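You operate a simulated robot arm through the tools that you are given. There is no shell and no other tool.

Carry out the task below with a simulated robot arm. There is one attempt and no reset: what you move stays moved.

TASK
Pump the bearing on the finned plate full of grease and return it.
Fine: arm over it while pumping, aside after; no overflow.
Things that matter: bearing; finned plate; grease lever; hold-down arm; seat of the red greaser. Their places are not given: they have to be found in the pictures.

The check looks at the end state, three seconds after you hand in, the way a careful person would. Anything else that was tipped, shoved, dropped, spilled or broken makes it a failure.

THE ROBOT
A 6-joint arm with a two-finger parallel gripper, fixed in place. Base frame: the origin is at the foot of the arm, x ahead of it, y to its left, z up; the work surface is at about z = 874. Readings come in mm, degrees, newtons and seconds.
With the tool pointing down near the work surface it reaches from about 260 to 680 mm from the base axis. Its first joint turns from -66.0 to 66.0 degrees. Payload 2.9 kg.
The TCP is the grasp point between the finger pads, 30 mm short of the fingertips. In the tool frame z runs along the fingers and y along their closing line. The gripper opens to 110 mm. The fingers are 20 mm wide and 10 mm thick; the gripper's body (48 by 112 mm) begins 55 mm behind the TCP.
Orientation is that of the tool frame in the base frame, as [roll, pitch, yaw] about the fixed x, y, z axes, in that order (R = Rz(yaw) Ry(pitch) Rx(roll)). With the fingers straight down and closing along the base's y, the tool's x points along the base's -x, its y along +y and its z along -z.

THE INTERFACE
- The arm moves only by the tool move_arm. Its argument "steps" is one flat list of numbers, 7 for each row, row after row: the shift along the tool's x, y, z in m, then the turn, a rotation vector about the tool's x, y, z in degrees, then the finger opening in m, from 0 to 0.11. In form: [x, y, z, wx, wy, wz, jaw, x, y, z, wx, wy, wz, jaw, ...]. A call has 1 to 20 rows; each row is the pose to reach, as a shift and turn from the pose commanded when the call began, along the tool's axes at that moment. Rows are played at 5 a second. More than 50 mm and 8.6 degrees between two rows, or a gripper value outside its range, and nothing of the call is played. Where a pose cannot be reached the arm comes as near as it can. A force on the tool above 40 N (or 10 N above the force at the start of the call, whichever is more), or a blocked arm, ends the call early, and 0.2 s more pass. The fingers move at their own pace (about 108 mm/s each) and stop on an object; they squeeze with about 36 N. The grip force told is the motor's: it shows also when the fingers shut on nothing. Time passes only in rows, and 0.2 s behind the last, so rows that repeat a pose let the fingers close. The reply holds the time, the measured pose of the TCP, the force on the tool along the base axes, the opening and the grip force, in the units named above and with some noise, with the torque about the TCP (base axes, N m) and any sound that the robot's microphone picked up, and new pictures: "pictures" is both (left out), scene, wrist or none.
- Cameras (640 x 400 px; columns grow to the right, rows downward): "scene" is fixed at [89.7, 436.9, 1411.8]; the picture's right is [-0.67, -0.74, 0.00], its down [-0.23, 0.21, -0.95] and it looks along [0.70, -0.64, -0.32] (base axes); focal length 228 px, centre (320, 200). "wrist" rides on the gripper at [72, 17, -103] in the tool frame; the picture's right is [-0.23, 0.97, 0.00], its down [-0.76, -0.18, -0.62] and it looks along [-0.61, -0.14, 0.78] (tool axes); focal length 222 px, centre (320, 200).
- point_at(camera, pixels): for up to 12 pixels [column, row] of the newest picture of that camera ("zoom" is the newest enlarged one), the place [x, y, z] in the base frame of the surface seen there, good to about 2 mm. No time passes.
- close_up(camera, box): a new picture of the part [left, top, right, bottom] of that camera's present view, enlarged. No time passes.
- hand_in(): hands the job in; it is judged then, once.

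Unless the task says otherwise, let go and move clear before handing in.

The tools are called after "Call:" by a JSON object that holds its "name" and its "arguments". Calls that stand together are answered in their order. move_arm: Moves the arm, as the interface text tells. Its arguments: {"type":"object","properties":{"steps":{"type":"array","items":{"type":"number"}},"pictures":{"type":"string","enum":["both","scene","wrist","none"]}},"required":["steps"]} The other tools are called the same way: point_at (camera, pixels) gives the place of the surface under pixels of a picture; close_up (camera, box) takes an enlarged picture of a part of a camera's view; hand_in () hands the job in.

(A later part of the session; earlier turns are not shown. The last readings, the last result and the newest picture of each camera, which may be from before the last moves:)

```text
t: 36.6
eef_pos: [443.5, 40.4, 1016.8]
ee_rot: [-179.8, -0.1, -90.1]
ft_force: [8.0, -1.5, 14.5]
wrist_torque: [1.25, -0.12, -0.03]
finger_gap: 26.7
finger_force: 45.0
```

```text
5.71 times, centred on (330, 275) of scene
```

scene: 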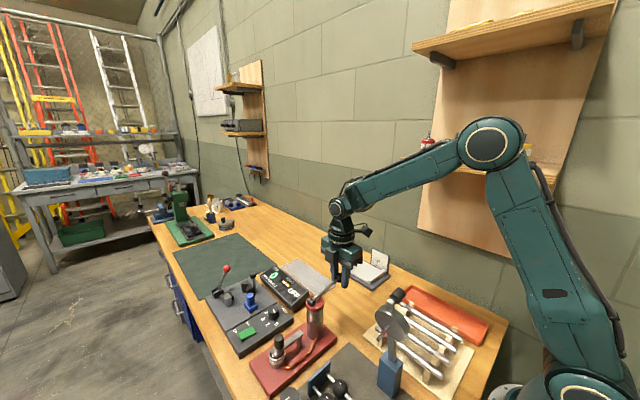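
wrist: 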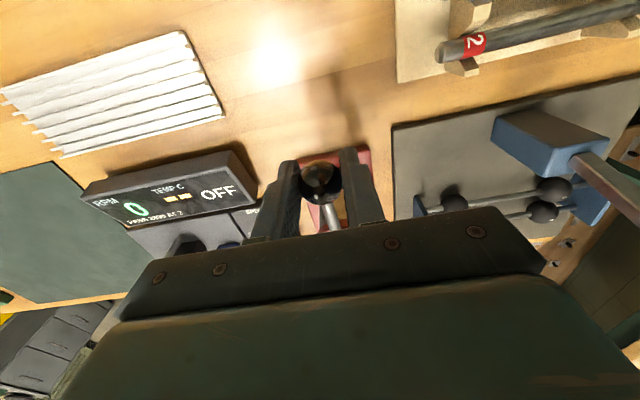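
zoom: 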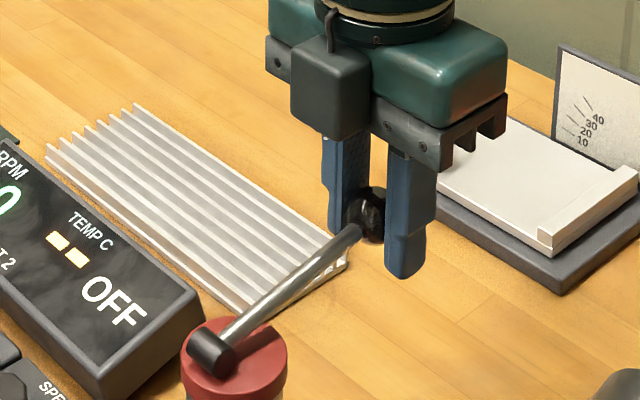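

The lever follows (ball down ~9 mm, reaction 14.5 N). I'll continue down another 20 mm along the arc.

Call:
{"name": "move_arm", "arguments": {"steps": [0.0004, -0.0005, 0.004, 0, 0, 0, 0.02, 0.0008, -0.0005, 0.008, 0, 0, 0, 0.02, 0.001, -0.0005, 0.012, 0, 0, 0, 0.02, 0.001, -0.0005, 0.016, 0, 0, 0, 0.02, 0.001, -0.0005, 0.02, 0, 0, 0, 0.02, 0.001, -0.0005, 0.02, 0, 0, 0, 0.02]}}

Call:
{"name": "close_up", "arguments": {"camera": "scene", "box": [290, 240, 370, 310]}}

Call:
{"name": "close_up", "arguments": {"camera": "scene", "box": [270, 335, 300, 365]}}

```text
t: 38.0
eef_pos: [443.9, 40.1, 996.1]
ee_rot: [-179.9, 0.0, -90.1]
ft_force: [6.9, -19.2, 12.4]
wrist_torque: [0.91, -0.14, -0.03]
finger_gap: 26.9
finger_force: 45.4
```

scene: 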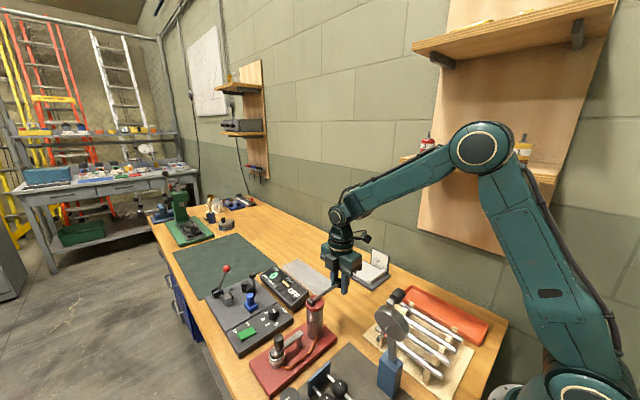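
wrist: 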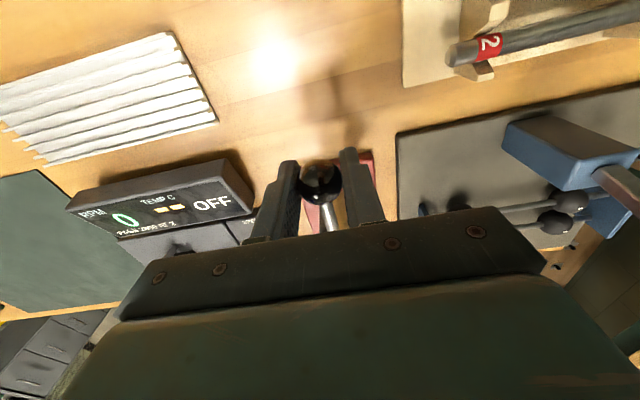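

```text
5.71 times, centred on (330, 275) of scene
```

zoom: 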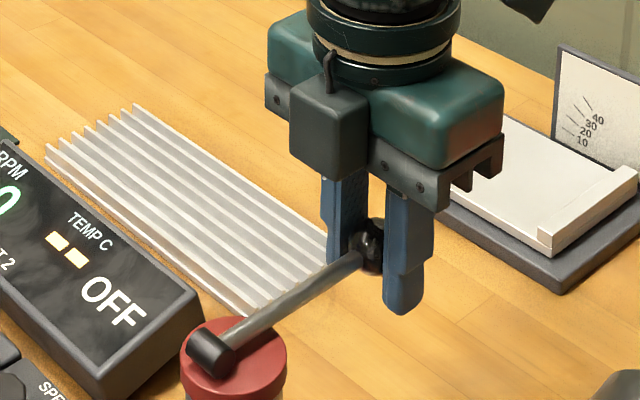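

```text
13.33 times, centred on (285, 350) of scene
```

zoom: 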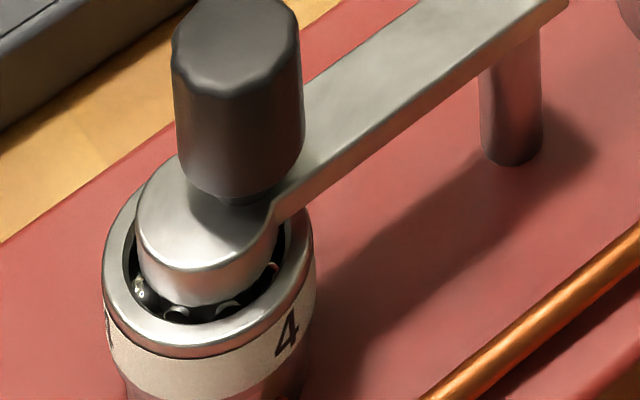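

Lever now about level; Fy −19 means I should give 1.5 mm toward −y. Continuing down 16 mm.

Call:
{"name": "move_arm", "arguments": {"steps": [0.001, -0.0005, 0.0, 0, 0, 0, 0.02, 0.0017, -0.0005, 0.004, 0, 0, 0, 0.02, 0.0017, -0.0005, 0.008, 0, 0, 0, 0.02, 0.0015, -0.0005, 0.012, 0, 0, 0, 0.02, 0.0012, -0.0005, 0.016, 0, 0, 0, 0.02, 0.0012, -0.0005, 0.016, 0, 0, 0, 0.02], "pictures": "scene"}}

Call:
{"name": "close_up", "arguments": {"camera": "scene", "box": [290, 240, 370, 310]}}

Call:
{"name": "close_up", "arguments": {"camera": "scene", "box": [270, 335, 300, 365]}}

```text
t: 39.4
eef_pos: [443.2, 40.5, 980.0]
ee_rot: [-179.9, 0.1, -89.8]
ft_force: [-3.3, 17.3, 15.6]
wrist_torque: [1.03, 0.0, 0.03]
finger_gap: 26.9
finger_force: 44.9
```

scene: 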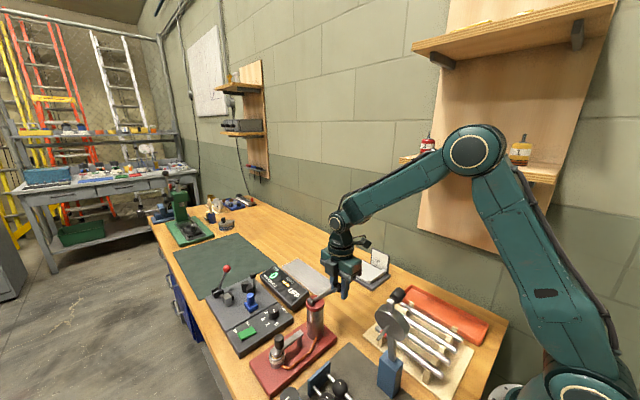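

```text
5.71 times, centred on (330, 275) of scene
```

zoom: 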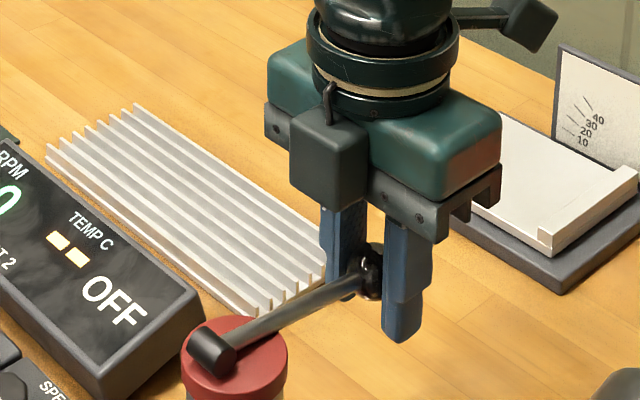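

```text
13.33 times, centred on (285, 350) of scene
```

zoom: 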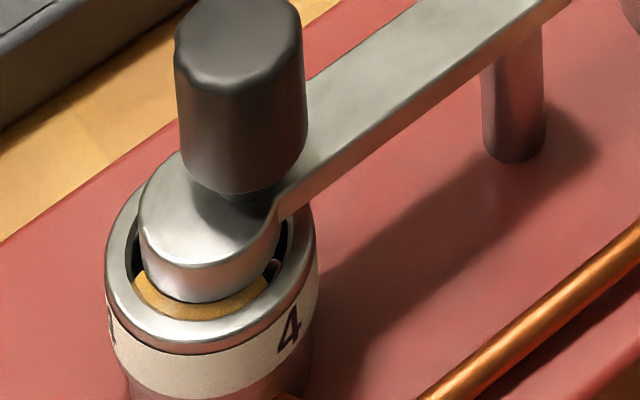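

Grease has appeared as an amber arc in the bearing at zoom (200,300) — one stroke dispensed. I'll go a few mm further to find the bottom of the stroke.

Call:
{"name": "move_arm", "arguments": {"steps": [-0.0012, 0.0003, 0.002, 0, 0, 0, 0.02, -0.0016, 0.0003, 0.004, 0, 0, 0, 0.02, -0.002, 0.0003, 0.006, 0, 0, 0, 0.02, -0.002, 0.0003, 0.006, 0, 0, 0, 0.02], "pictures": "scene"}}

Call:
{"name": "close_up", "arguments": {"camera": "scene", "box": [270, 335, 300, 365]}}

```text
t: 40.4
eef_pos: [444.8, 41.0, 973.5]
ee_rot: [-179.8, 0.0, -90.1]
ft_force: [2.7, 3.6, 14.3]
wrist_torque: [1.03, -0.07, -0.05]
finger_gap: 27.0
finger_force: 45.7
```

scene: 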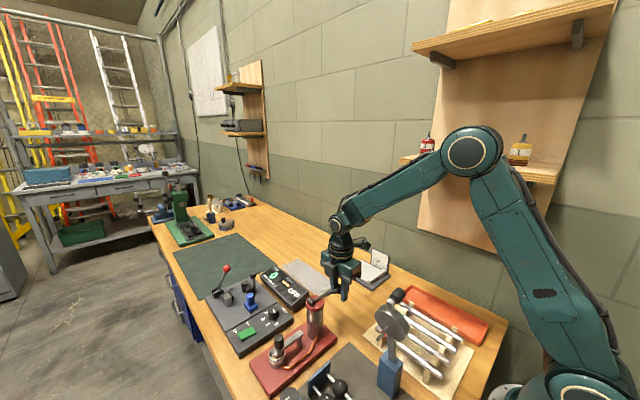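

```text
13.33 times, centred on (285, 350) of scene
```

zoom: 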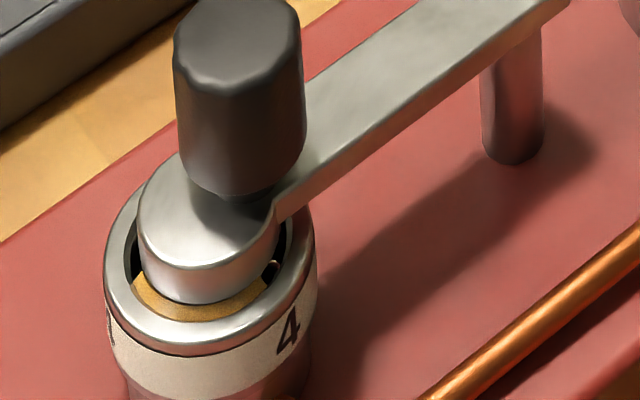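

No further change, so dosing is one discrete shot per stroke; the lever just has friction. I'll lift the lever back up along its arc to the start height.

Call:
{"name": "move_arm", "arguments": {"steps": [0.0007, 0, -0.006, 0, 0, 0, 0.02, 0.0016, 0, -0.012, 0, 0, 0, 0.02, 0.0023, 0, -0.018, 0, 0, 0, 0.02, 0.0027, 0, -0.024, 0, 0, 0, 0.02, 0.0027, 0, -0.03, 0, 0, 0, 0.02, 0.0024, 0, -0.036, 0, 0, 0, 0.02, 0.0017, 0, -0.042, 0, 0, 0, 0.02, 0.0007, 0, -0.048, 0, 0, 0, 0.02, -0.0002, 0, -0.052, 0, 0, 0, 0.02, -0.0002, 0, -0.052, 0, 0, 0, 0.02], "pictures": "scene"}}

Call:
{"name": "close_up", "arguments": {"camera": "scene", "box": [290, 240, 370, 310]}}

Call:
{"name": "close_up", "arguments": {"camera": "scene", "box": [270, 335, 300, 365]}}

```text
t: 42.6
eef_pos: [444.1, 43.1, 1025.2]
ee_rot: [-179.9, 0.0, -90.0]
ft_force: [15.2, 5.7, -14.2]
wrist_torque: [-0.67, -0.09, -0.07]
finger_gap: 27.0
finger_force: 44.9
```

scene: 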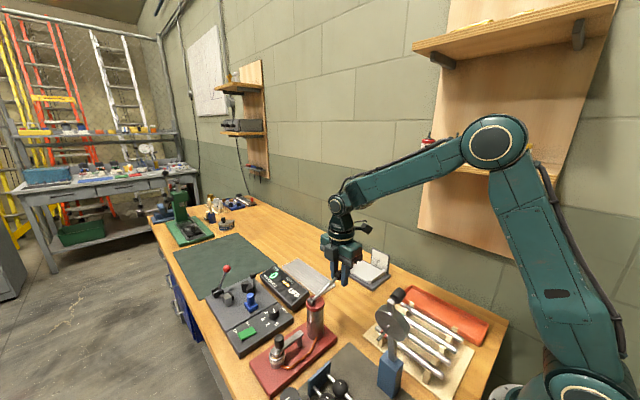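

```text
5.71 times, centred on (330, 275) of scene
```

zoom: 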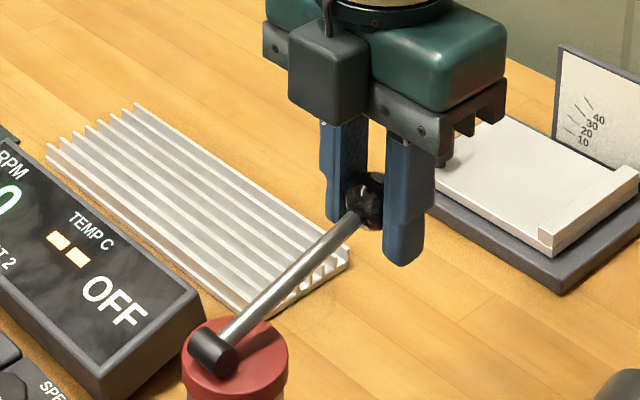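

```text
13.33 times, centred on (285, 350) of scene
```

zoom: 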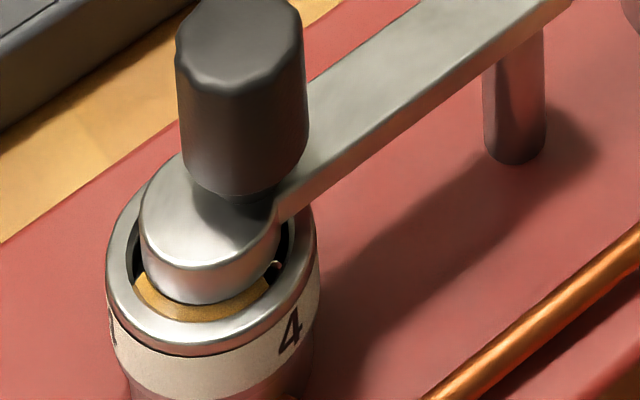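

Lever is back up; it holds by friction. I'll ease the side load and raise 2 mm more to be sure it's fully reset, reading the force.

Call:
{"name": "move_arm", "arguments": {"steps": [-0.0005, -0.0012, 0, 0, 0, 0, 0.02, -0.0008, -0.0012, -0.002, 0, 0, 0, 0.02, -0.0008, -0.0012, -0.002, 0, 0, 0, 0.02], "pictures": "none"}}

```text
t: 43.4
eef_pos: [442.8, 42.2, 1025.2]
ee_rot: [180.0, 0.1, -90.1]
ft_force: [14.4, 5.2, -30.2]
wrist_torque: [-0.54, -0.05, -0.03]
finger_gap: 26.7
finger_force: 45.0
```

Fz −30 shows the lever is at its upper stop, fully reset. Now stroke 2 down along the arc in one go.

Call:
{"name": "move_arm", "arguments": {"steps": [0, -0.0008, 0.003, 0, 0, 0, 0.02, 0.0011, -0.0008, 0.007, 0, 0, 0, 0.02, 0.0022, -0.0008, 0.013, 0, 0, 0, 0.02, 0.0029, -0.0008, 0.019, 0, 0, 0, 0.02, 0.0033, -0.0008, 0.025, 0, 0, 0, 0.02, 0.0033, -0.0008, 0.031, 0, 0, 0, 0.02, 0.0029, -0.0008, 0.037, 0, 0, 0, 0.02, 0.0022, -0.0008, 0.043, 0, 0, 0, 0.02, 0.0012, -0.0008, 0.049, 0, 0, 0, 0.02, 0.0003, -0.0008, 0.053, 0, 0, 0, 0.02, 0.0003, -0.0008, 0.053, 0, 0, 0, 0.02], "pictures": "scene"}}

Call:
{"name": "close_up", "arguments": {"camera": "scene", "box": [270, 335, 300, 365]}}

Call:
{"name": "close_up", "arguments": {"camera": "scene", "box": [290, 240, 370, 310]}}

```text
t: 45.8
eef_pos: [443.0, 40.6, 974.5]
ee_rot: [179.8, -0.1, -90.1]
ft_force: [-21.3, -15.4, 8.4]
wrist_torque: [0.76, 0.03, 0.03]
finger_gap: 26.6
finger_force: 45.3
```

scene: 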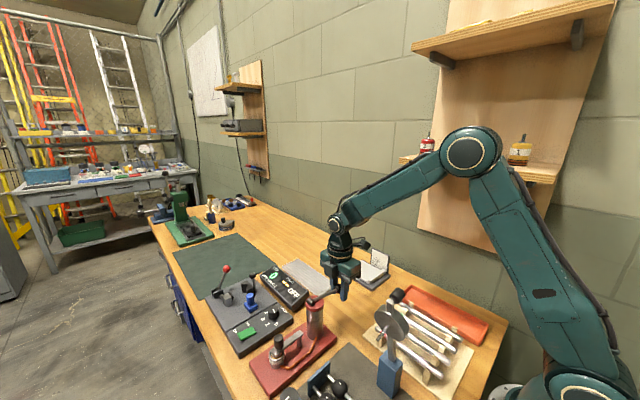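

```text
13.33 times, centred on (285, 350) of scene
```

zoom: 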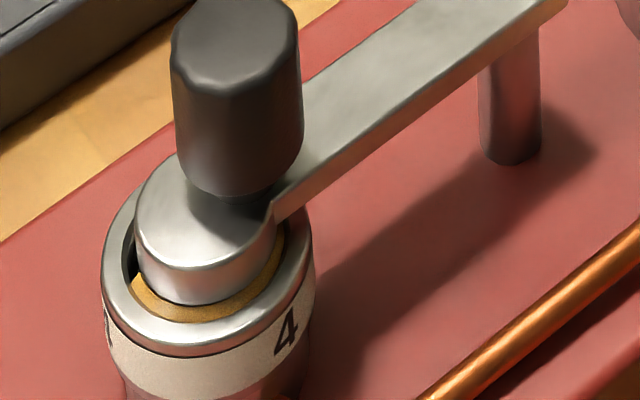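

```text
5.71 times, centred on (330, 275) of scene
```

zoom: 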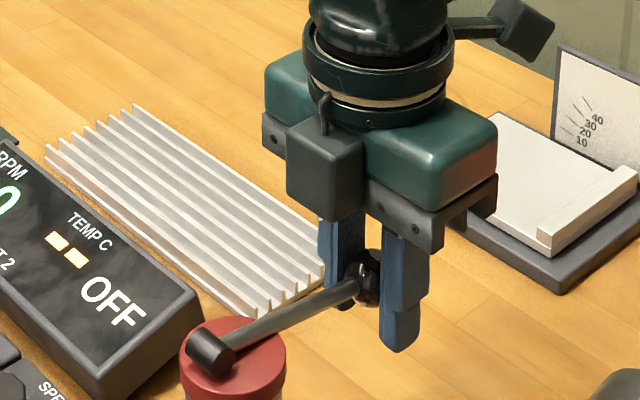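

Stroke 2 extended the grease arc round to the right side, (285,230). I notice the greaser shifts minutely with side load, so I'll relieve Fx/Fy (−21, −15) while lifting the lever back up.

Call:
{"name": "move_arm", "arguments": {"steps": [0.0006, 0.0012, 0, 0, 0, 0, 0.02, 0.0006, 0.0018, -0.001, 0, 0, 0, 0.02, 0.0015, 0.0018, -0.006, 0, 0, 0, 0.02, 0.0024, 0.0018, -0.012, 0, 0, 0, 0.02, 0.003, 0.0018, -0.018, 0, 0, 0, 0.02, 0.0033, 0.0018, -0.024, 0, 0, 0, 0.02, 0.0033, 0.0018, -0.03, 0, 0, 0, 0.02, 0.0029, 0.0018, -0.036, 0, 0, 0, 0.02, 0.0022, 0.0018, -0.042, 0, 0, 0, 0.02, 0.0012, 0.0018, -0.048, 0, 0, 0, 0.02, 0.0003, 0.0018, -0.052, 0, 0, 0, 0.02, 0.0003, 0.0018, -0.052, 0, 0, 0, 0.02], "pictures": "scene"}}

Call:
{"name": "close_up", "arguments": {"camera": "scene", "box": [270, 335, 300, 365]}}

```text
t: 48.4
eef_pos: [443.0, 41.6, 1025.9]
ee_rot: [179.9, 0.1, -89.9]
ft_force: [10.6, 15.9, -29.4]
wrist_torque: [0.05, 0.0, 0.03]
finger_gap: 26.8
finger_force: 45.3
```

scene: 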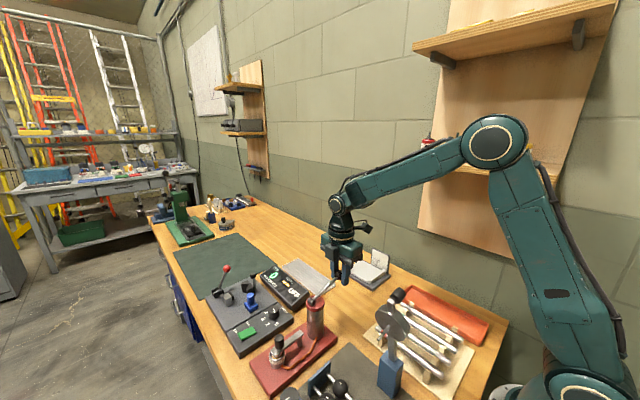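

```text
13.33 times, centred on (285, 350) of scene
```

zoom: 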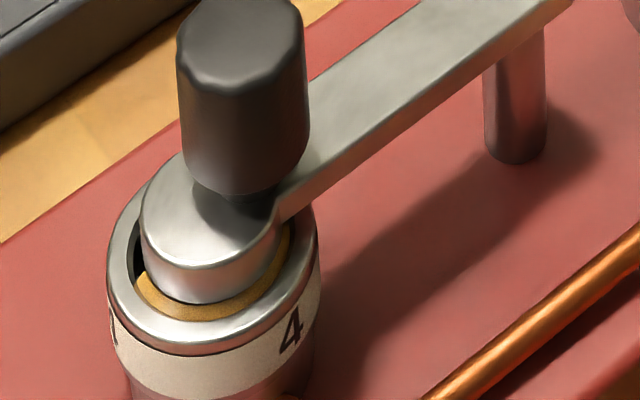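

Lever is back at the top stop (Fz −29). Stroke 3 down, easing side loads at the start.

Call:
{"name": "move_arm", "arguments": {"steps": [-0.0006, -0.0004, 0.002, 0, 0, 0, 0.02, 0.0004, -0.0004, 0.006, 0, 0, 0, 0.02, 0.0015, -0.0004, 0.012, 0, 0, 0, 0.02, 0.0023, -0.0004, 0.018, 0, 0, 0, 0.02, 0.0027, -0.0004, 0.024, 0, 0, 0, 0.02, 0.0028, -0.0004, 0.03, 0, 0, 0, 0.02, 0.0026, -0.0003, 0.036, 0, 0, 0, 0.02, 0.0021, -0.0002, 0.042, 0, 0, 0, 0.02, 0.0013, -0.0001, 0.048, 0, 0, 0, 0.02, 0.0007, 0, 0.052, 0, 0, 0, 0.02, 0.0007, 0, 0.052, 0, 0, 0, 0.02], "pictures": "scene"}}

Call:
{"name": "close_up", "arguments": {"camera": "scene", "box": [270, 335, 300, 365]}}

```text
t: 50.8
eef_pos: [442.5, 40.3, 973.7]
ee_rot: [-179.8, 0.0, -90.0]
ft_force: [1.6, 2.6, 14.3]
wrist_torque: [1.08, -0.09, 0.0]
finger_gap: 26.9
finger_force: 45.0
```

scene: 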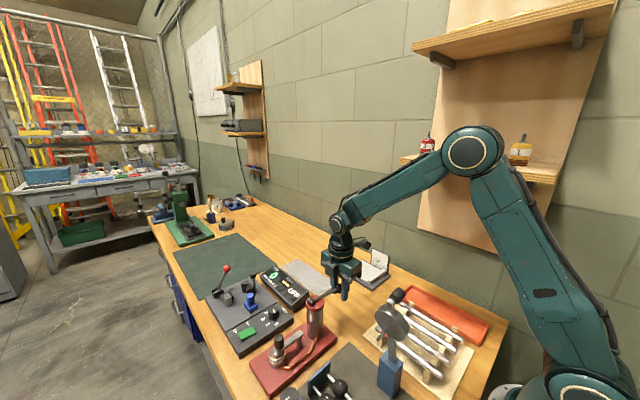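

```text
13.33 times, centred on (285, 350) of scene
```

zoom: 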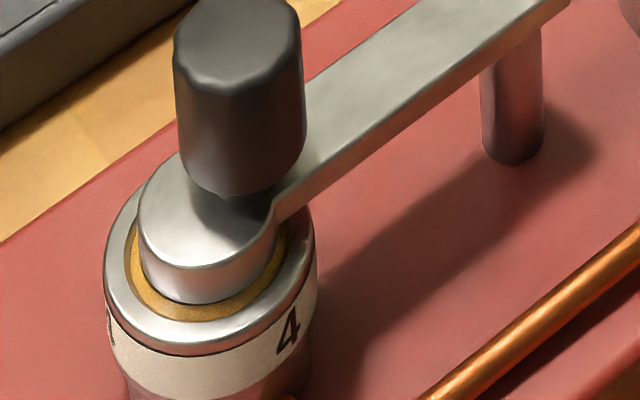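

Side loads were minimal this time, and the visible annulus now looks fully amber from this side. I'll lift the lever back to the top, then release it and inspect the hidden back side of the bearing before deciding on a 4th stroke.

Call:
{"name": "move_arm", "arguments": {"steps": [0.0001, 0, -0.001, 0, 0, 0, 0.02, 0.0007, 0, -0.006, 0, 0, 0, 0.02, 0.0015, 0, -0.012, 0, 0, 0, 0.02, 0.0021, -0.0001, -0.018, 0, 0, 0, 0.02, 0.0023, -0.0002, -0.024, 0, 0, 0, 0.02, 0.0022, -0.0003, -0.03, 0, 0, 0, 0.02, 0.0018, -0.0004, -0.036, 0, 0, 0, 0.02, 0.001, -0.0004, -0.042, 0, 0, 0, 0.02, 0.0, -0.0005, -0.048, 0, 0, 0, 0.02, -0.0009, -0.0005, -0.0515, 0, 0, 0, 0.02, -0.0009, -0.0005, -0.0515, 0, 0, 0, 0.02], "pictures": "scene"}}

Call:
{"name": "close_up", "arguments": {"camera": "scene", "box": [270, 335, 300, 365]}}

```text
t: 53.2
eef_pos: [443.7, 41.5, 1024.0]
ee_rot: [179.6, 0.0, -90.0]
ft_force: [6.3, 6.0, -32.8]
wrist_torque: [0.04, -0.02, -0.02]
finger_gap: 27.0
finger_force: 45.6
```

scene: 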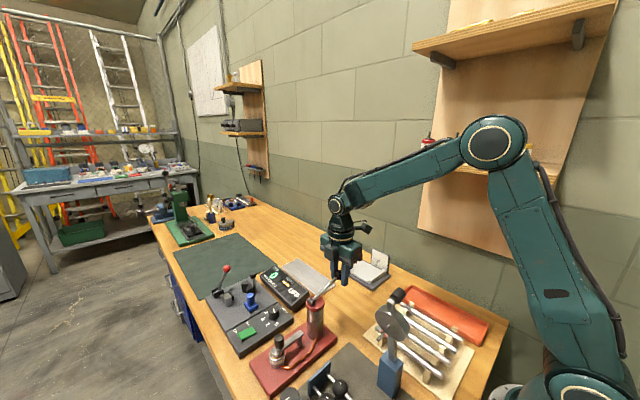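

```text
13.33 times, centred on (285, 350) of scene
```

zoom: 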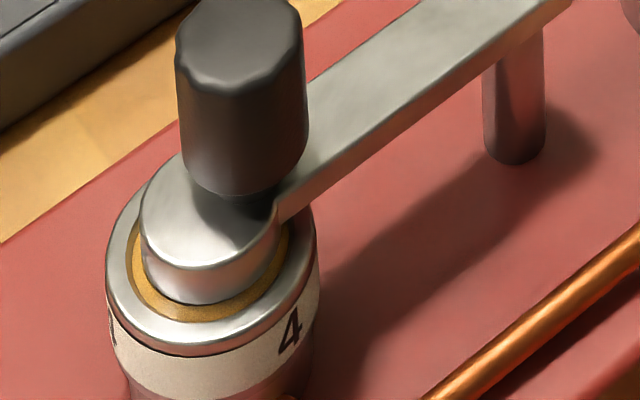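

Lever at the top stop. I'll unload it slightly (lower 1.5 mm), open, rise clear, and move to view the bearing from the +x/−y side.

Call:
{"name": "move_arm", "arguments": {"steps": [-0.0003, -0.0003, 0.0015, 0, 0, 0, 0.02, -0.0003, -0.0003, 0.0015, 0, 0, 0, 0.03, -0.0003, -0.0003, 0.0015, 0, 0, 0, 0.045, -0.0003, -0.0003, 0.0015, 0, 0, 0, 0.06, -0.0003, -0.0003, 0.0015, 0, 0, 0, 0.06, -0.0003, -0.0003, -0.02, 0, 0, 0, 0.06, -0.0003, -0.0003, -0.055, 0, 0, 0, 0.06, -0.0003, -0.0003, -0.09, 0, 0, 0, 0.06, -0.0003, -0.0003, -0.09, 0, 0, 0, 0.06], "pictures": "scene"}}

Call:
{"name": "close_up", "arguments": {"camera": "scene", "box": [290, 240, 370, 310]}}

```text
t: 55.2
eef_pos: [445.9, 43.0, 1116.9]
ee_rot: [-179.9, -0.1, -90.0]
ft_force: [-1.2, -0.2, 0.4]
wrist_torque: [0.01, 0.01, 0.01]
finger_gap: 60.0
finger_force: 0.1
```

scene: 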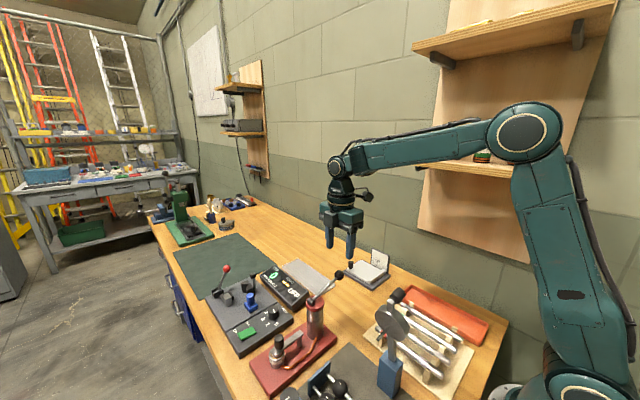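

```text
5.71 times, centred on (330, 275) of scene
```

zoom: 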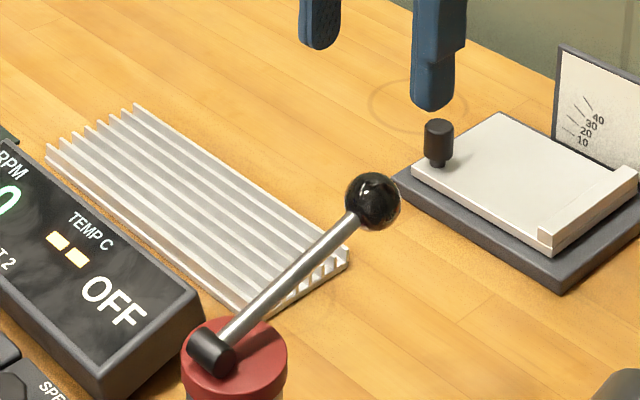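

The lever stays up and the greaser hasn't moved. Now to the inspection pose near (507,272).

Call:
{"name": "move_arm", "arguments": {"steps": [-0.035, -0.01, 0, 0, 0, 0, 0.06, -0.075, -0.02, 0, 0, 0, 0, 0.06, -0.115, -0.031, 0, 0, 0, 0, 0.06, -0.155, -0.042, 0, 0, 0, 0, 0.06, -0.195, -0.053, 0, 0, 0, 0, 0.06, -0.2295, -0.062, 0.02, 0, 0, 0, 0.06, -0.2295, -0.062, 0.06, 0, 0, 0, 0.06, -0.2295, -0.062, 0.09, 0, 0, 0, 0.06, -0.2295, -0.062, 0.09, 0, 0, 0, 0.06]}}

Call:
{"name": "close_up", "arguments": {"camera": "wrist", "box": [350, 40, 430, 110]}}

```text
t: 57.2
eef_pos: [508.4, 269.1, 1024.3]
ee_rot: [179.9, 0.0, -90.0]
ft_force: [0.2, 0.0, 0.2]
wrist_torque: [0.0, 0.01, -0.01]
finger_gap: 60.0
finger_force: 0.0
```

scene: 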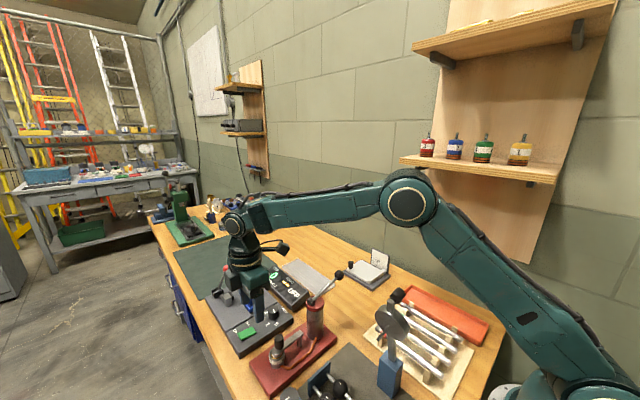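
wrist: 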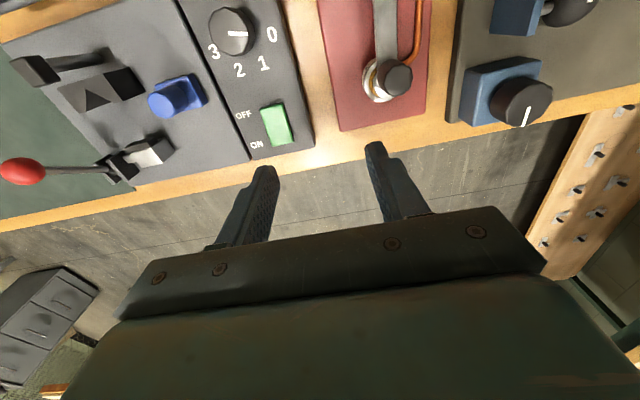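

```text
5.71 times, centred on (390, 75) of wrist
```

zoom: 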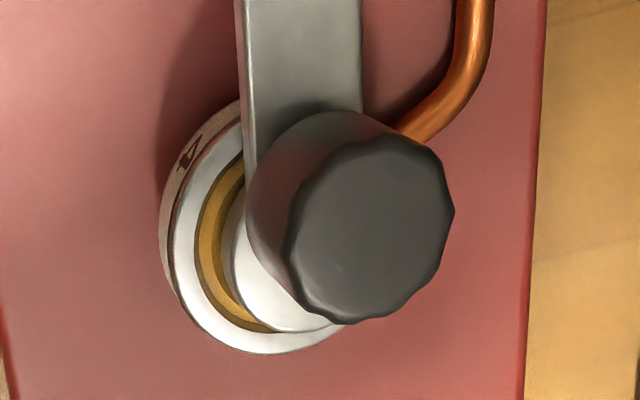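

From this side the annulus at zoom (215,240) is amber up to the bar. I need to know whether it's truly full, so I'll zoom in more.

Call:
{"name": "close_up", "arguments": {"camera": "wrist", "box": [362, 55, 402, 105]}}

Call:
{"name": "close_up", "arguments": {"camera": "scene", "box": [274, 342, 298, 368]}}

```text
8.00 times, centred on (382, 80) of wrist
```

zoom: 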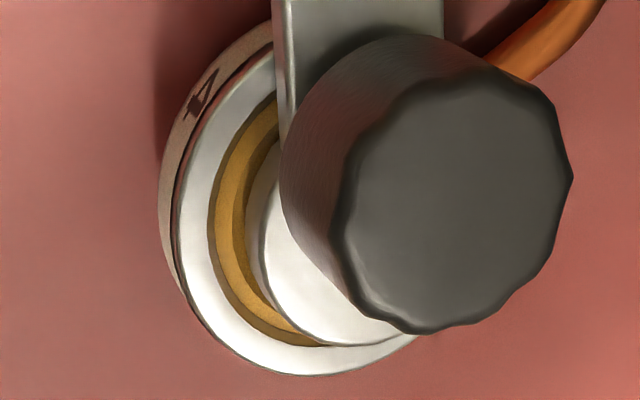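

```text
15.38 times, centred on (286, 355) of scene
```

zoom: 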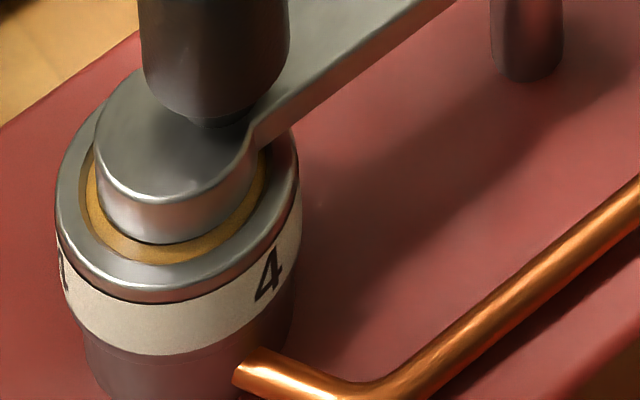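

All visible annulus is amber; only ~40° under the bar is hidden. Before deciding, I'll check whether the wall poster or shelf holds any hint about the "4" label.

Call:
{"name": "close_up", "arguments": {"camera": "scene", "box": [175, 20, 235, 125]}}

Call:
{"name": "close_up", "arguments": {"camera": "scene", "box": [400, 120, 560, 190]}}

```text
3.81 times, centred on (205, 72) of scene
```

zoom: 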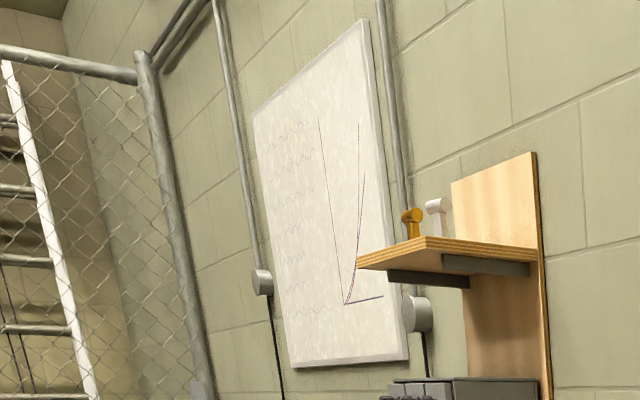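

```text
4.00 times, centred on (480, 155) of scene
```

zoom: 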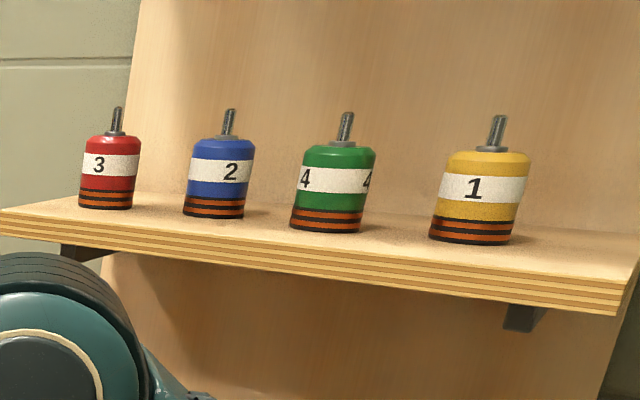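

The bottles are just numbered 1–4, so the "4" is likely only an ID tag; the picture of the grease itself is what counts (~120° per stroke). I'll swing the arm aside to view the ring fully; first move above the knob.

Call:
{"name": "move_arm", "arguments": {"steps": [0.0, 0.0, -0.02, 0, 0, 0, 0.05, 0.014, 0.033, -0.02, 0, 0, 0, 0.05, 0.028, 0.066, -0.02, 0, 0, 0, 0.05, 0.028, 0.066, -0.016, 0, 0, 0, 0.05, 0.028, 0.066, -0.016, 0, 0, 0, 0.05]}}

Call:
{"name": "close_up", "arguments": {"camera": "wrist", "box": [240, 60, 400, 200]}}

```text
t: 58.4
eef_pos: [438.4, 243.1, 1039.6]
ee_rot: [-179.9, 0.0, -90.0]
ft_force: [0.1, -0.5, 0.3]
wrist_torque: [0.01, -0.01, 0.03]
finger_gap: 50.1
finger_force: 0.1
```

scene: 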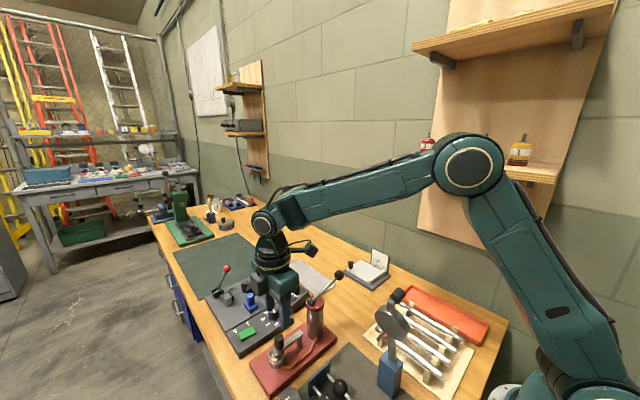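
wrist: 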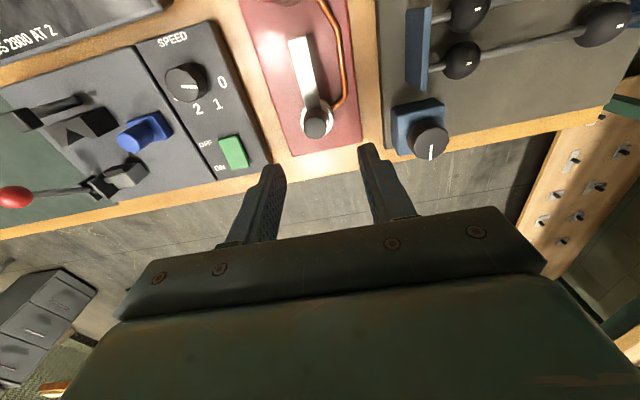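

```text
2.86 times, centred on (320, 130) of wrist
```

zoom: 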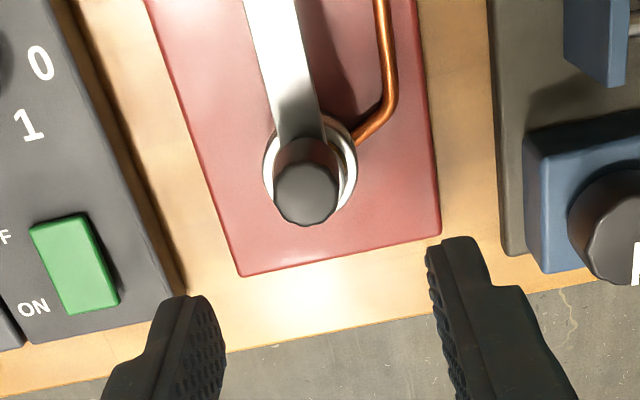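

The knob (zoom (307,195)) is ~4 mm to +x of my axis. I'll correct and descend to z≈960 around the knob.

Call:
{"name": "move_arm", "arguments": {"steps": [0.002, -0.004, 0.02, 0, 0, 0, 0.05, 0.002, -0.004, 0.045, 0, 0, 0, 0.05, 0.002, -0.004, 0.065, 0, 0, 0, 0.05, 0.002, -0.004, 0.079, 0, 0, 0, 0.05, 0.002, -0.004, 0.079, 0, 0, 0, 0.05]}}

Call:
{"name": "close_up", "arguments": {"camera": "wrist", "box": [240, 80, 400, 220]}}

Call:
{"name": "close_up", "arguments": {"camera": "scene", "box": [250, 310, 330, 370]}}

```text
t: 59.6
eef_pos: [443.2, 242.6, 961.7]
ee_rot: [-179.9, 0.1, -90.1]
ft_force: [-0.2, -0.5, 0.2]
wrist_torque: [-0.01, 0.02, -0.02]
finger_gap: 50.0
finger_force: 0.0
```

scene: 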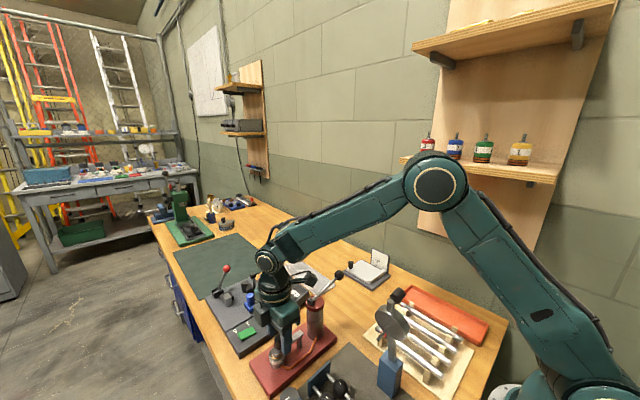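
wrist: 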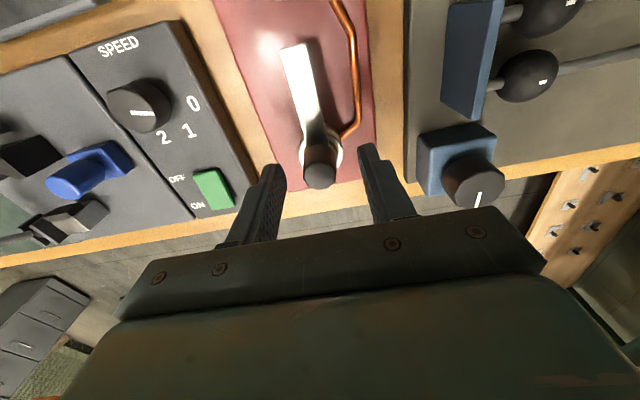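

```text
2.86 times, centred on (320, 150) of wrist
```

zoom: 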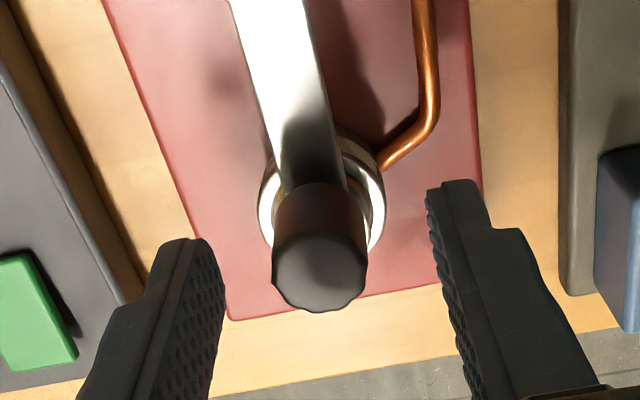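

```text
6.67 times, centred on (290, 340) of scene
```

zoom: 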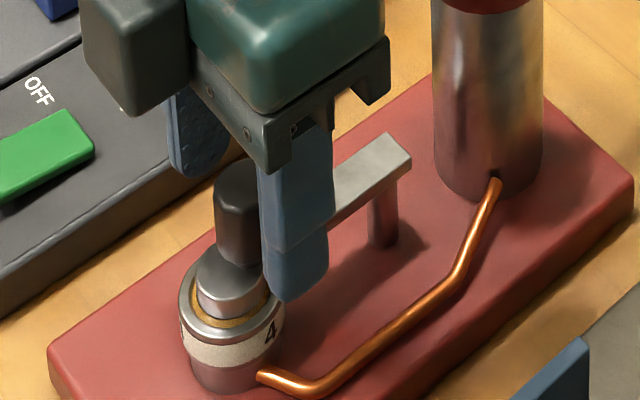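

Knob is centred between fingers. I'll cage it at 25 mm and swing the arm back clockwise in two parts.

Call:
{"name": "move_arm", "arguments": {"steps": [0, 0, 0, 0, 0, 0, 0.035, 0, 0, 0, 0, 0, 0, 0.025, 0, 0, 0, 0, 0, 0, 0.025, 0.0001, -0.0034, 0, 0, 0, 3.5, 0.025, 0.0004, -0.00685, 0, 0, 0, 7, 0.025, 0.001, -0.0103, 0, 0, 0, 10.5, 0.025, 0.0017, -0.0136, 0, 0, 0, 14, 0.025, 0.0026, -0.0169, 0, 0, 0, 17.5, 0.025, 0.0037, -0.0201, 0, 0, 0, 21, 0.025, 0.0066, -0.0264, 0, 0, 0, 28, 0.025, 0.0066, -0.0264, 0, 0, 0, 28, 0.025]}}

Call:
{"name": "close_up", "arguments": {"camera": "scene", "box": [250, 310, 330, 370]}}

Call:
{"name": "close_up", "arguments": {"camera": "wrist", "box": [280, 60, 440, 200]}}

```text
t: 62.0
eef_pos: [471.6, 233.6, 963.5]
ee_rot: [-179.9, 0.0, -118.1]
ft_force: [-0.6, -0.2, 0.3]
wrist_torque: [0.0, 0.0, 0.0]
finger_gap: 24.8
finger_force: 0.0
```

scene: 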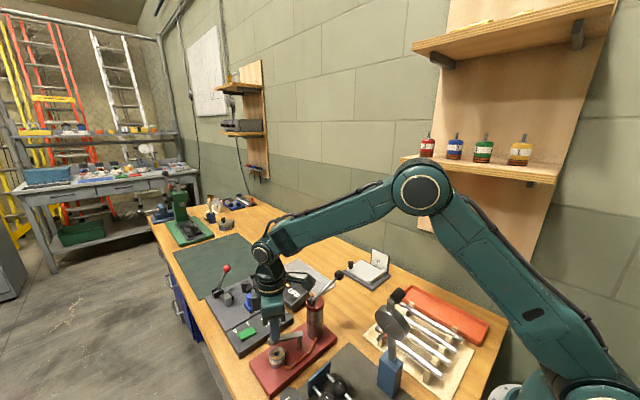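
wrist: 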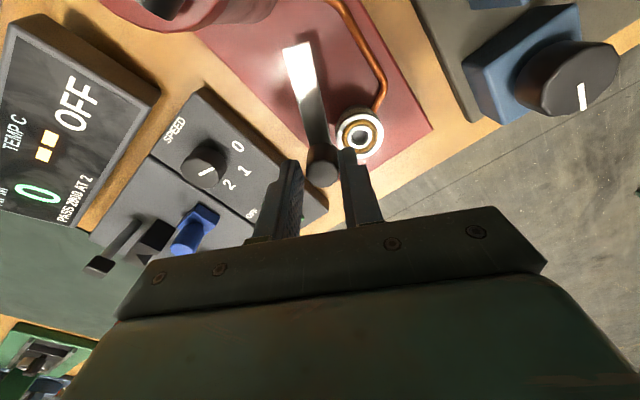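

```text
6.67 times, centred on (290, 340) of scene
```

zoom: 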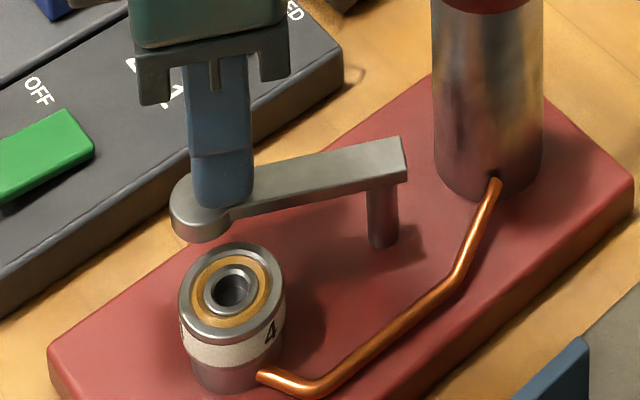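

```text
2.86 times, centred on (360, 130) of wrist
```

zoom: 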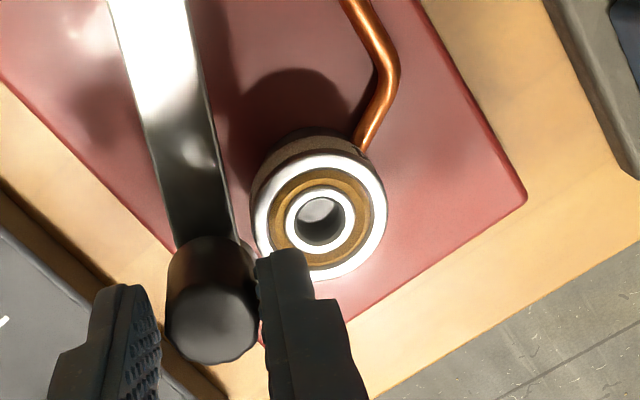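

The ring now looks completely amber. I'll zoom in to confirm there's no gap.

Call:
{"name": "close_up", "arguments": {"camera": "scene", "box": [272, 340, 298, 364]}}

Call:
{"name": "close_up", "arguments": {"camera": "wrist", "box": [335, 90, 385, 140]}}

```text
16.00 times, centred on (285, 352) of scene
```

zoom: 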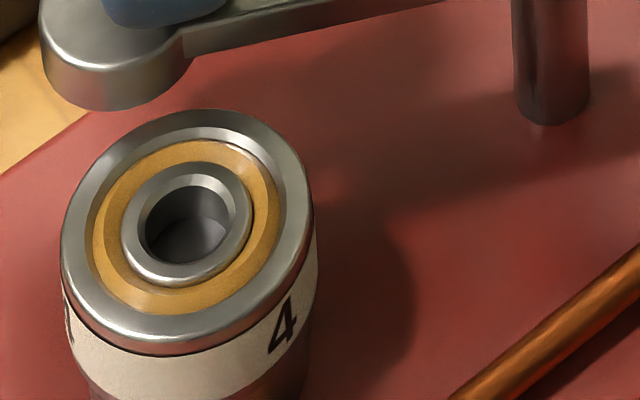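

```text
8.00 times, centred on (360, 115) of wrist
```

zoom: 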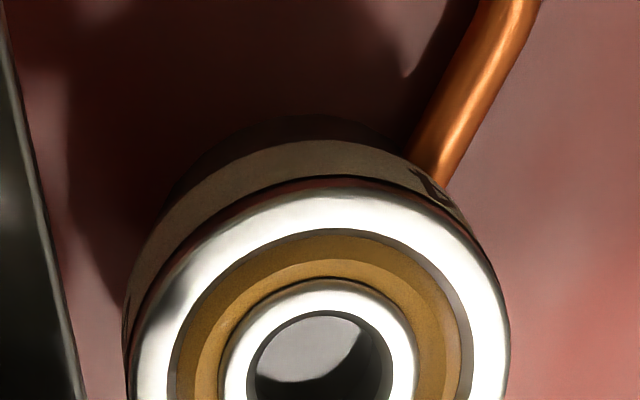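

The grease ring is complete and unbroken, sitting just below the rim — full after 3 strokes, no overflow. I'll continue swinging the hold-down arm to its original aside position.

Call:
{"name": "move_arm", "arguments": {"steps": [0.0004, -0.00685, 0, 0, 0, 7, 0.025, 0.0017, -0.0136, 0, 0, 0, 14, 0.025, 0.0037, -0.0201, 0, 0, 0, 21, 0.025, 0.0066, -0.0264, 0, 0, 0, 28, 0.025, 0.0102, -0.0322, 0, 0, 0, 35, 0.025, 0.0144, -0.0376, 0, 0, 0, 42, 0.025, 0.0144, -0.0376, 0, 0, 0, 42, 0.025]}}

Call:
{"name": "close_up", "arguments": {"camera": "scene", "box": [250, 290, 330, 360]}}

Call:
{"name": "close_up", "arguments": {"camera": "wrist", "box": [240, 80, 400, 220]}}

```text
t: 63.6
eef_pos: [495.0, 205.4, 961.7]
ee_rot: [-180.0, 0.0, -160.0]
ft_force: [0.7, 0.3, 0.3]
wrist_torque: [-0.01, 0.01, 0.02]
finger_gap: 25.0
finger_force: 0.1
```

scene: 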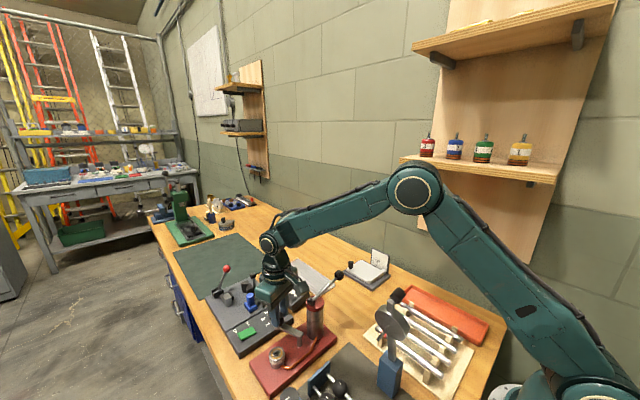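
wrist: 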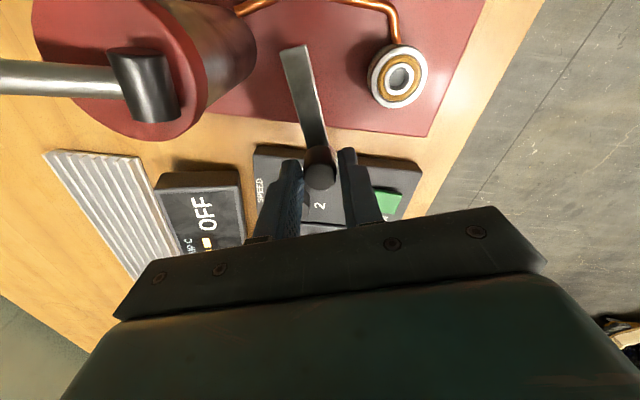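

```text
5.71 times, centred on (290, 325) of scene
```

zoom: 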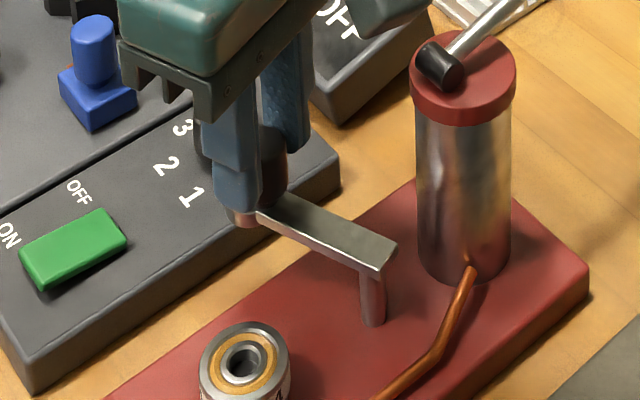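

```text
2.86 times, centred on (320, 150) of wrist
```

zoom: 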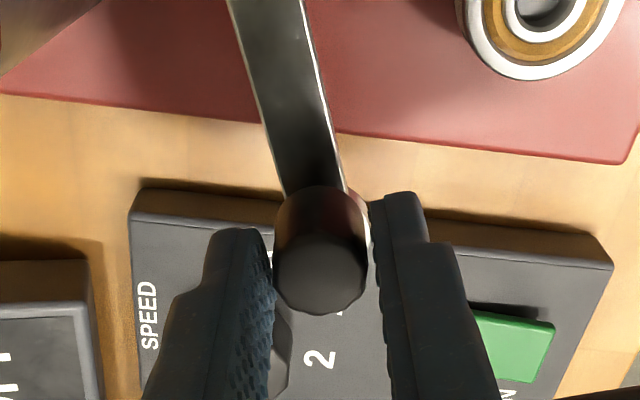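

The arm is back at its original aside position. I'll open, rise, and turn back to yaw 180 above the bearing.

Call:
{"name": "move_arm", "arguments": {"steps": [0, 0, 0, 0, 0, 0, 0.035, 0, 0, 0, 0, 0, 0, 0.045, 0, 0, -0.01, 0, 0, 0, 0.045, 0, 0, -0.04, 0, 0, 0, 0.045, 0, 0, -0.08, 0, 0, 0, 0.05, 0, 0, -0.115, 0, 0, 0, 0.054, 0, 0, -0.115, 0, 0, 0, 0.054], "pictures": "scene"}}

Call:
{"name": "close_up", "arguments": {"camera": "scene", "box": [250, 290, 330, 360]}}

```text
t: 65.2
eef_pos: [499.1, 206.3, 1078.4]
ee_rot: [-180.0, 0.0, -160.0]
ft_force: [1.3, 0.9, 0.4]
wrist_torque: [-0.01, 0.01, -0.01]
finger_gap: 54.0
finger_force: 0.1
```

scene: 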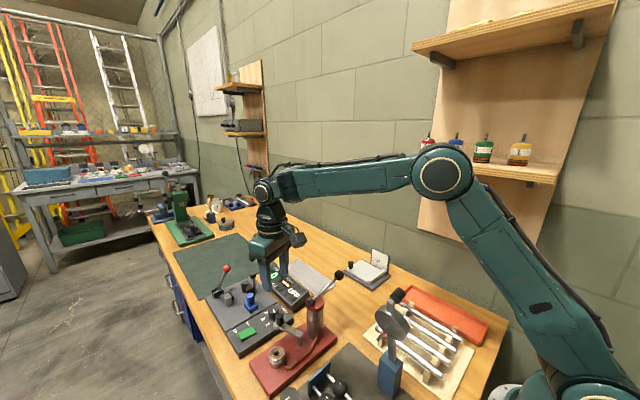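

```text
5.71 times, centred on (290, 325) of scene
```

zoom: 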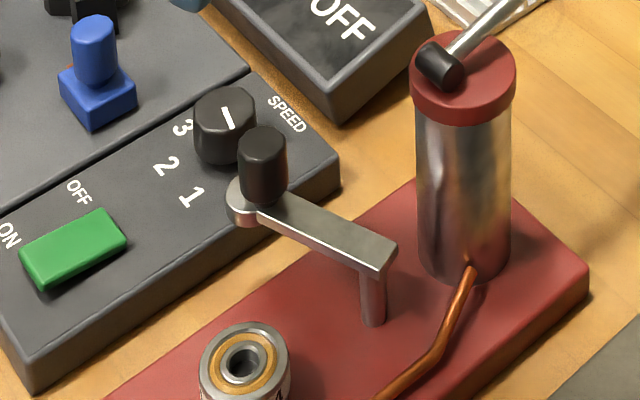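

Arm is parked exactly as it was originally. Moving above the bearing, turning 20° back to yaw 180.

Call:
{"name": "move_arm", "arguments": {"steps": [0.012, 0.02, 0, 0, 0, 7, 0.054, 0.024, 0.04, 0, 0, 0, 14, 0.054, 0.0355, 0.0595, 0, 0, 0, 20, 0.054, 0.0355, 0.0595, 0.03, 0, 0, 20, 0.054, 0.0355, 0.0595, 0.06, 0, 0, 20, 0.054, 0.0355, 0.0595, 0.09, 0, 0, 20, 0.054, 0.0355, 0.0595, 0.11, 0, 0, 20, 0.054, 0.0355, 0.0595, 0.11, 0, 0, 20, 0.054]}}

Call:
{"name": "close_up", "arguments": {"camera": "wrist", "box": [240, 90, 400, 190]}}

Call:
{"name": "move_arm", "arguments": {"steps": [0, 0, 0, 0, 0, 0, 0.054], "pictures": "none"}}

Call:
{"name": "move_arm", "arguments": {"steps": [0, 0, 0, 0, 0, 0, 0.054], "pictures": "none"}}

```text
t: 67.0
eef_pos: [444.6, 248.7, 967.5]
ee_rot: [-180.0, 0.1, 180.0]
ft_force: [-0.3, 0.2, -0.3]
wrist_torque: [-0.01, 0.0, -0.01]
finger_gap: 54.1
finger_force: 0.1
```

scene: 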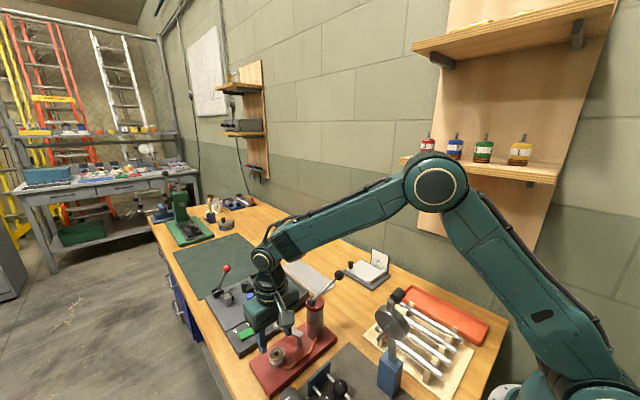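
wrist: 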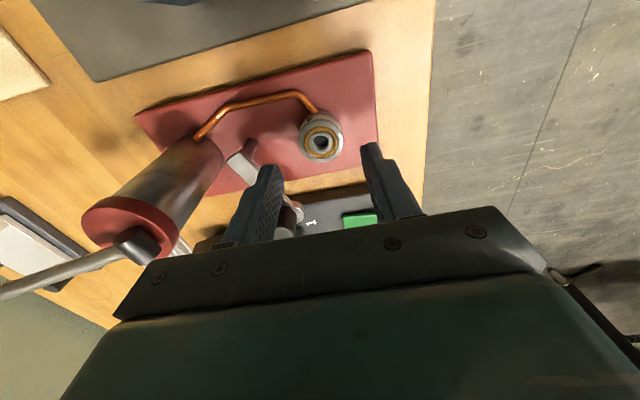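

```text
4.00 times, centred on (320, 140) of wrist
```

zoom: 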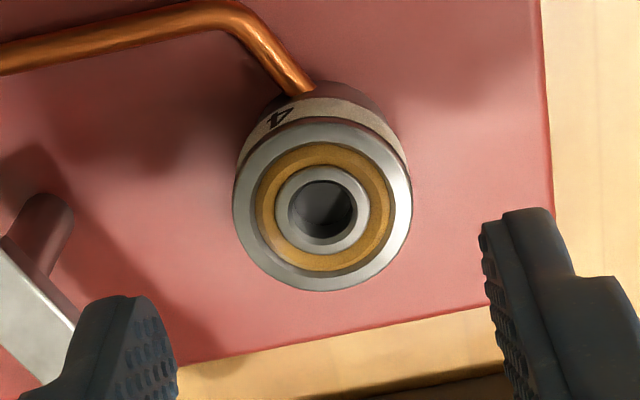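

```text
t: 67.4
eef_pos: [444.4, 248.3, 967.3]
ee_rot: [179.9, 0.1, -179.9]
ft_force: [-0.1, 0.1, -0.3]
wrist_torque: [0.0, 0.03, 0.0]
finger_gap: 53.9
finger_force: 0.1
```

```text
t: 67.8
eef_pos: [443.8, 249.0, 968.4]
ee_rot: [179.9, 0.0, 180.0]
ft_force: [0.0, 0.8, 0.3]
wrist_torque: [-0.02, -0.05, -0.02]
finger_gap: 54.3
finger_force: 0.0
```

Full ring confirmed from above too. I'll measure the bearing centre for the grasp.

Call:
{"name": "point_at", "arguments": {"camera": "zoom", "pixels": [[240, 205], [405, 205], [322, 130], [322, 285], [268, 145], [380, 265], [380, 148], [268, 265]]}}

```text
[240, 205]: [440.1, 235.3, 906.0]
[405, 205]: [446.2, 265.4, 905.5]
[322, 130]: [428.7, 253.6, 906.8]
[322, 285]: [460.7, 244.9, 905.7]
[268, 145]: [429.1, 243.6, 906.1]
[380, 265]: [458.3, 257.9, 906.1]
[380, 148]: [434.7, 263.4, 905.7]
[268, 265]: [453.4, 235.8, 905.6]
```

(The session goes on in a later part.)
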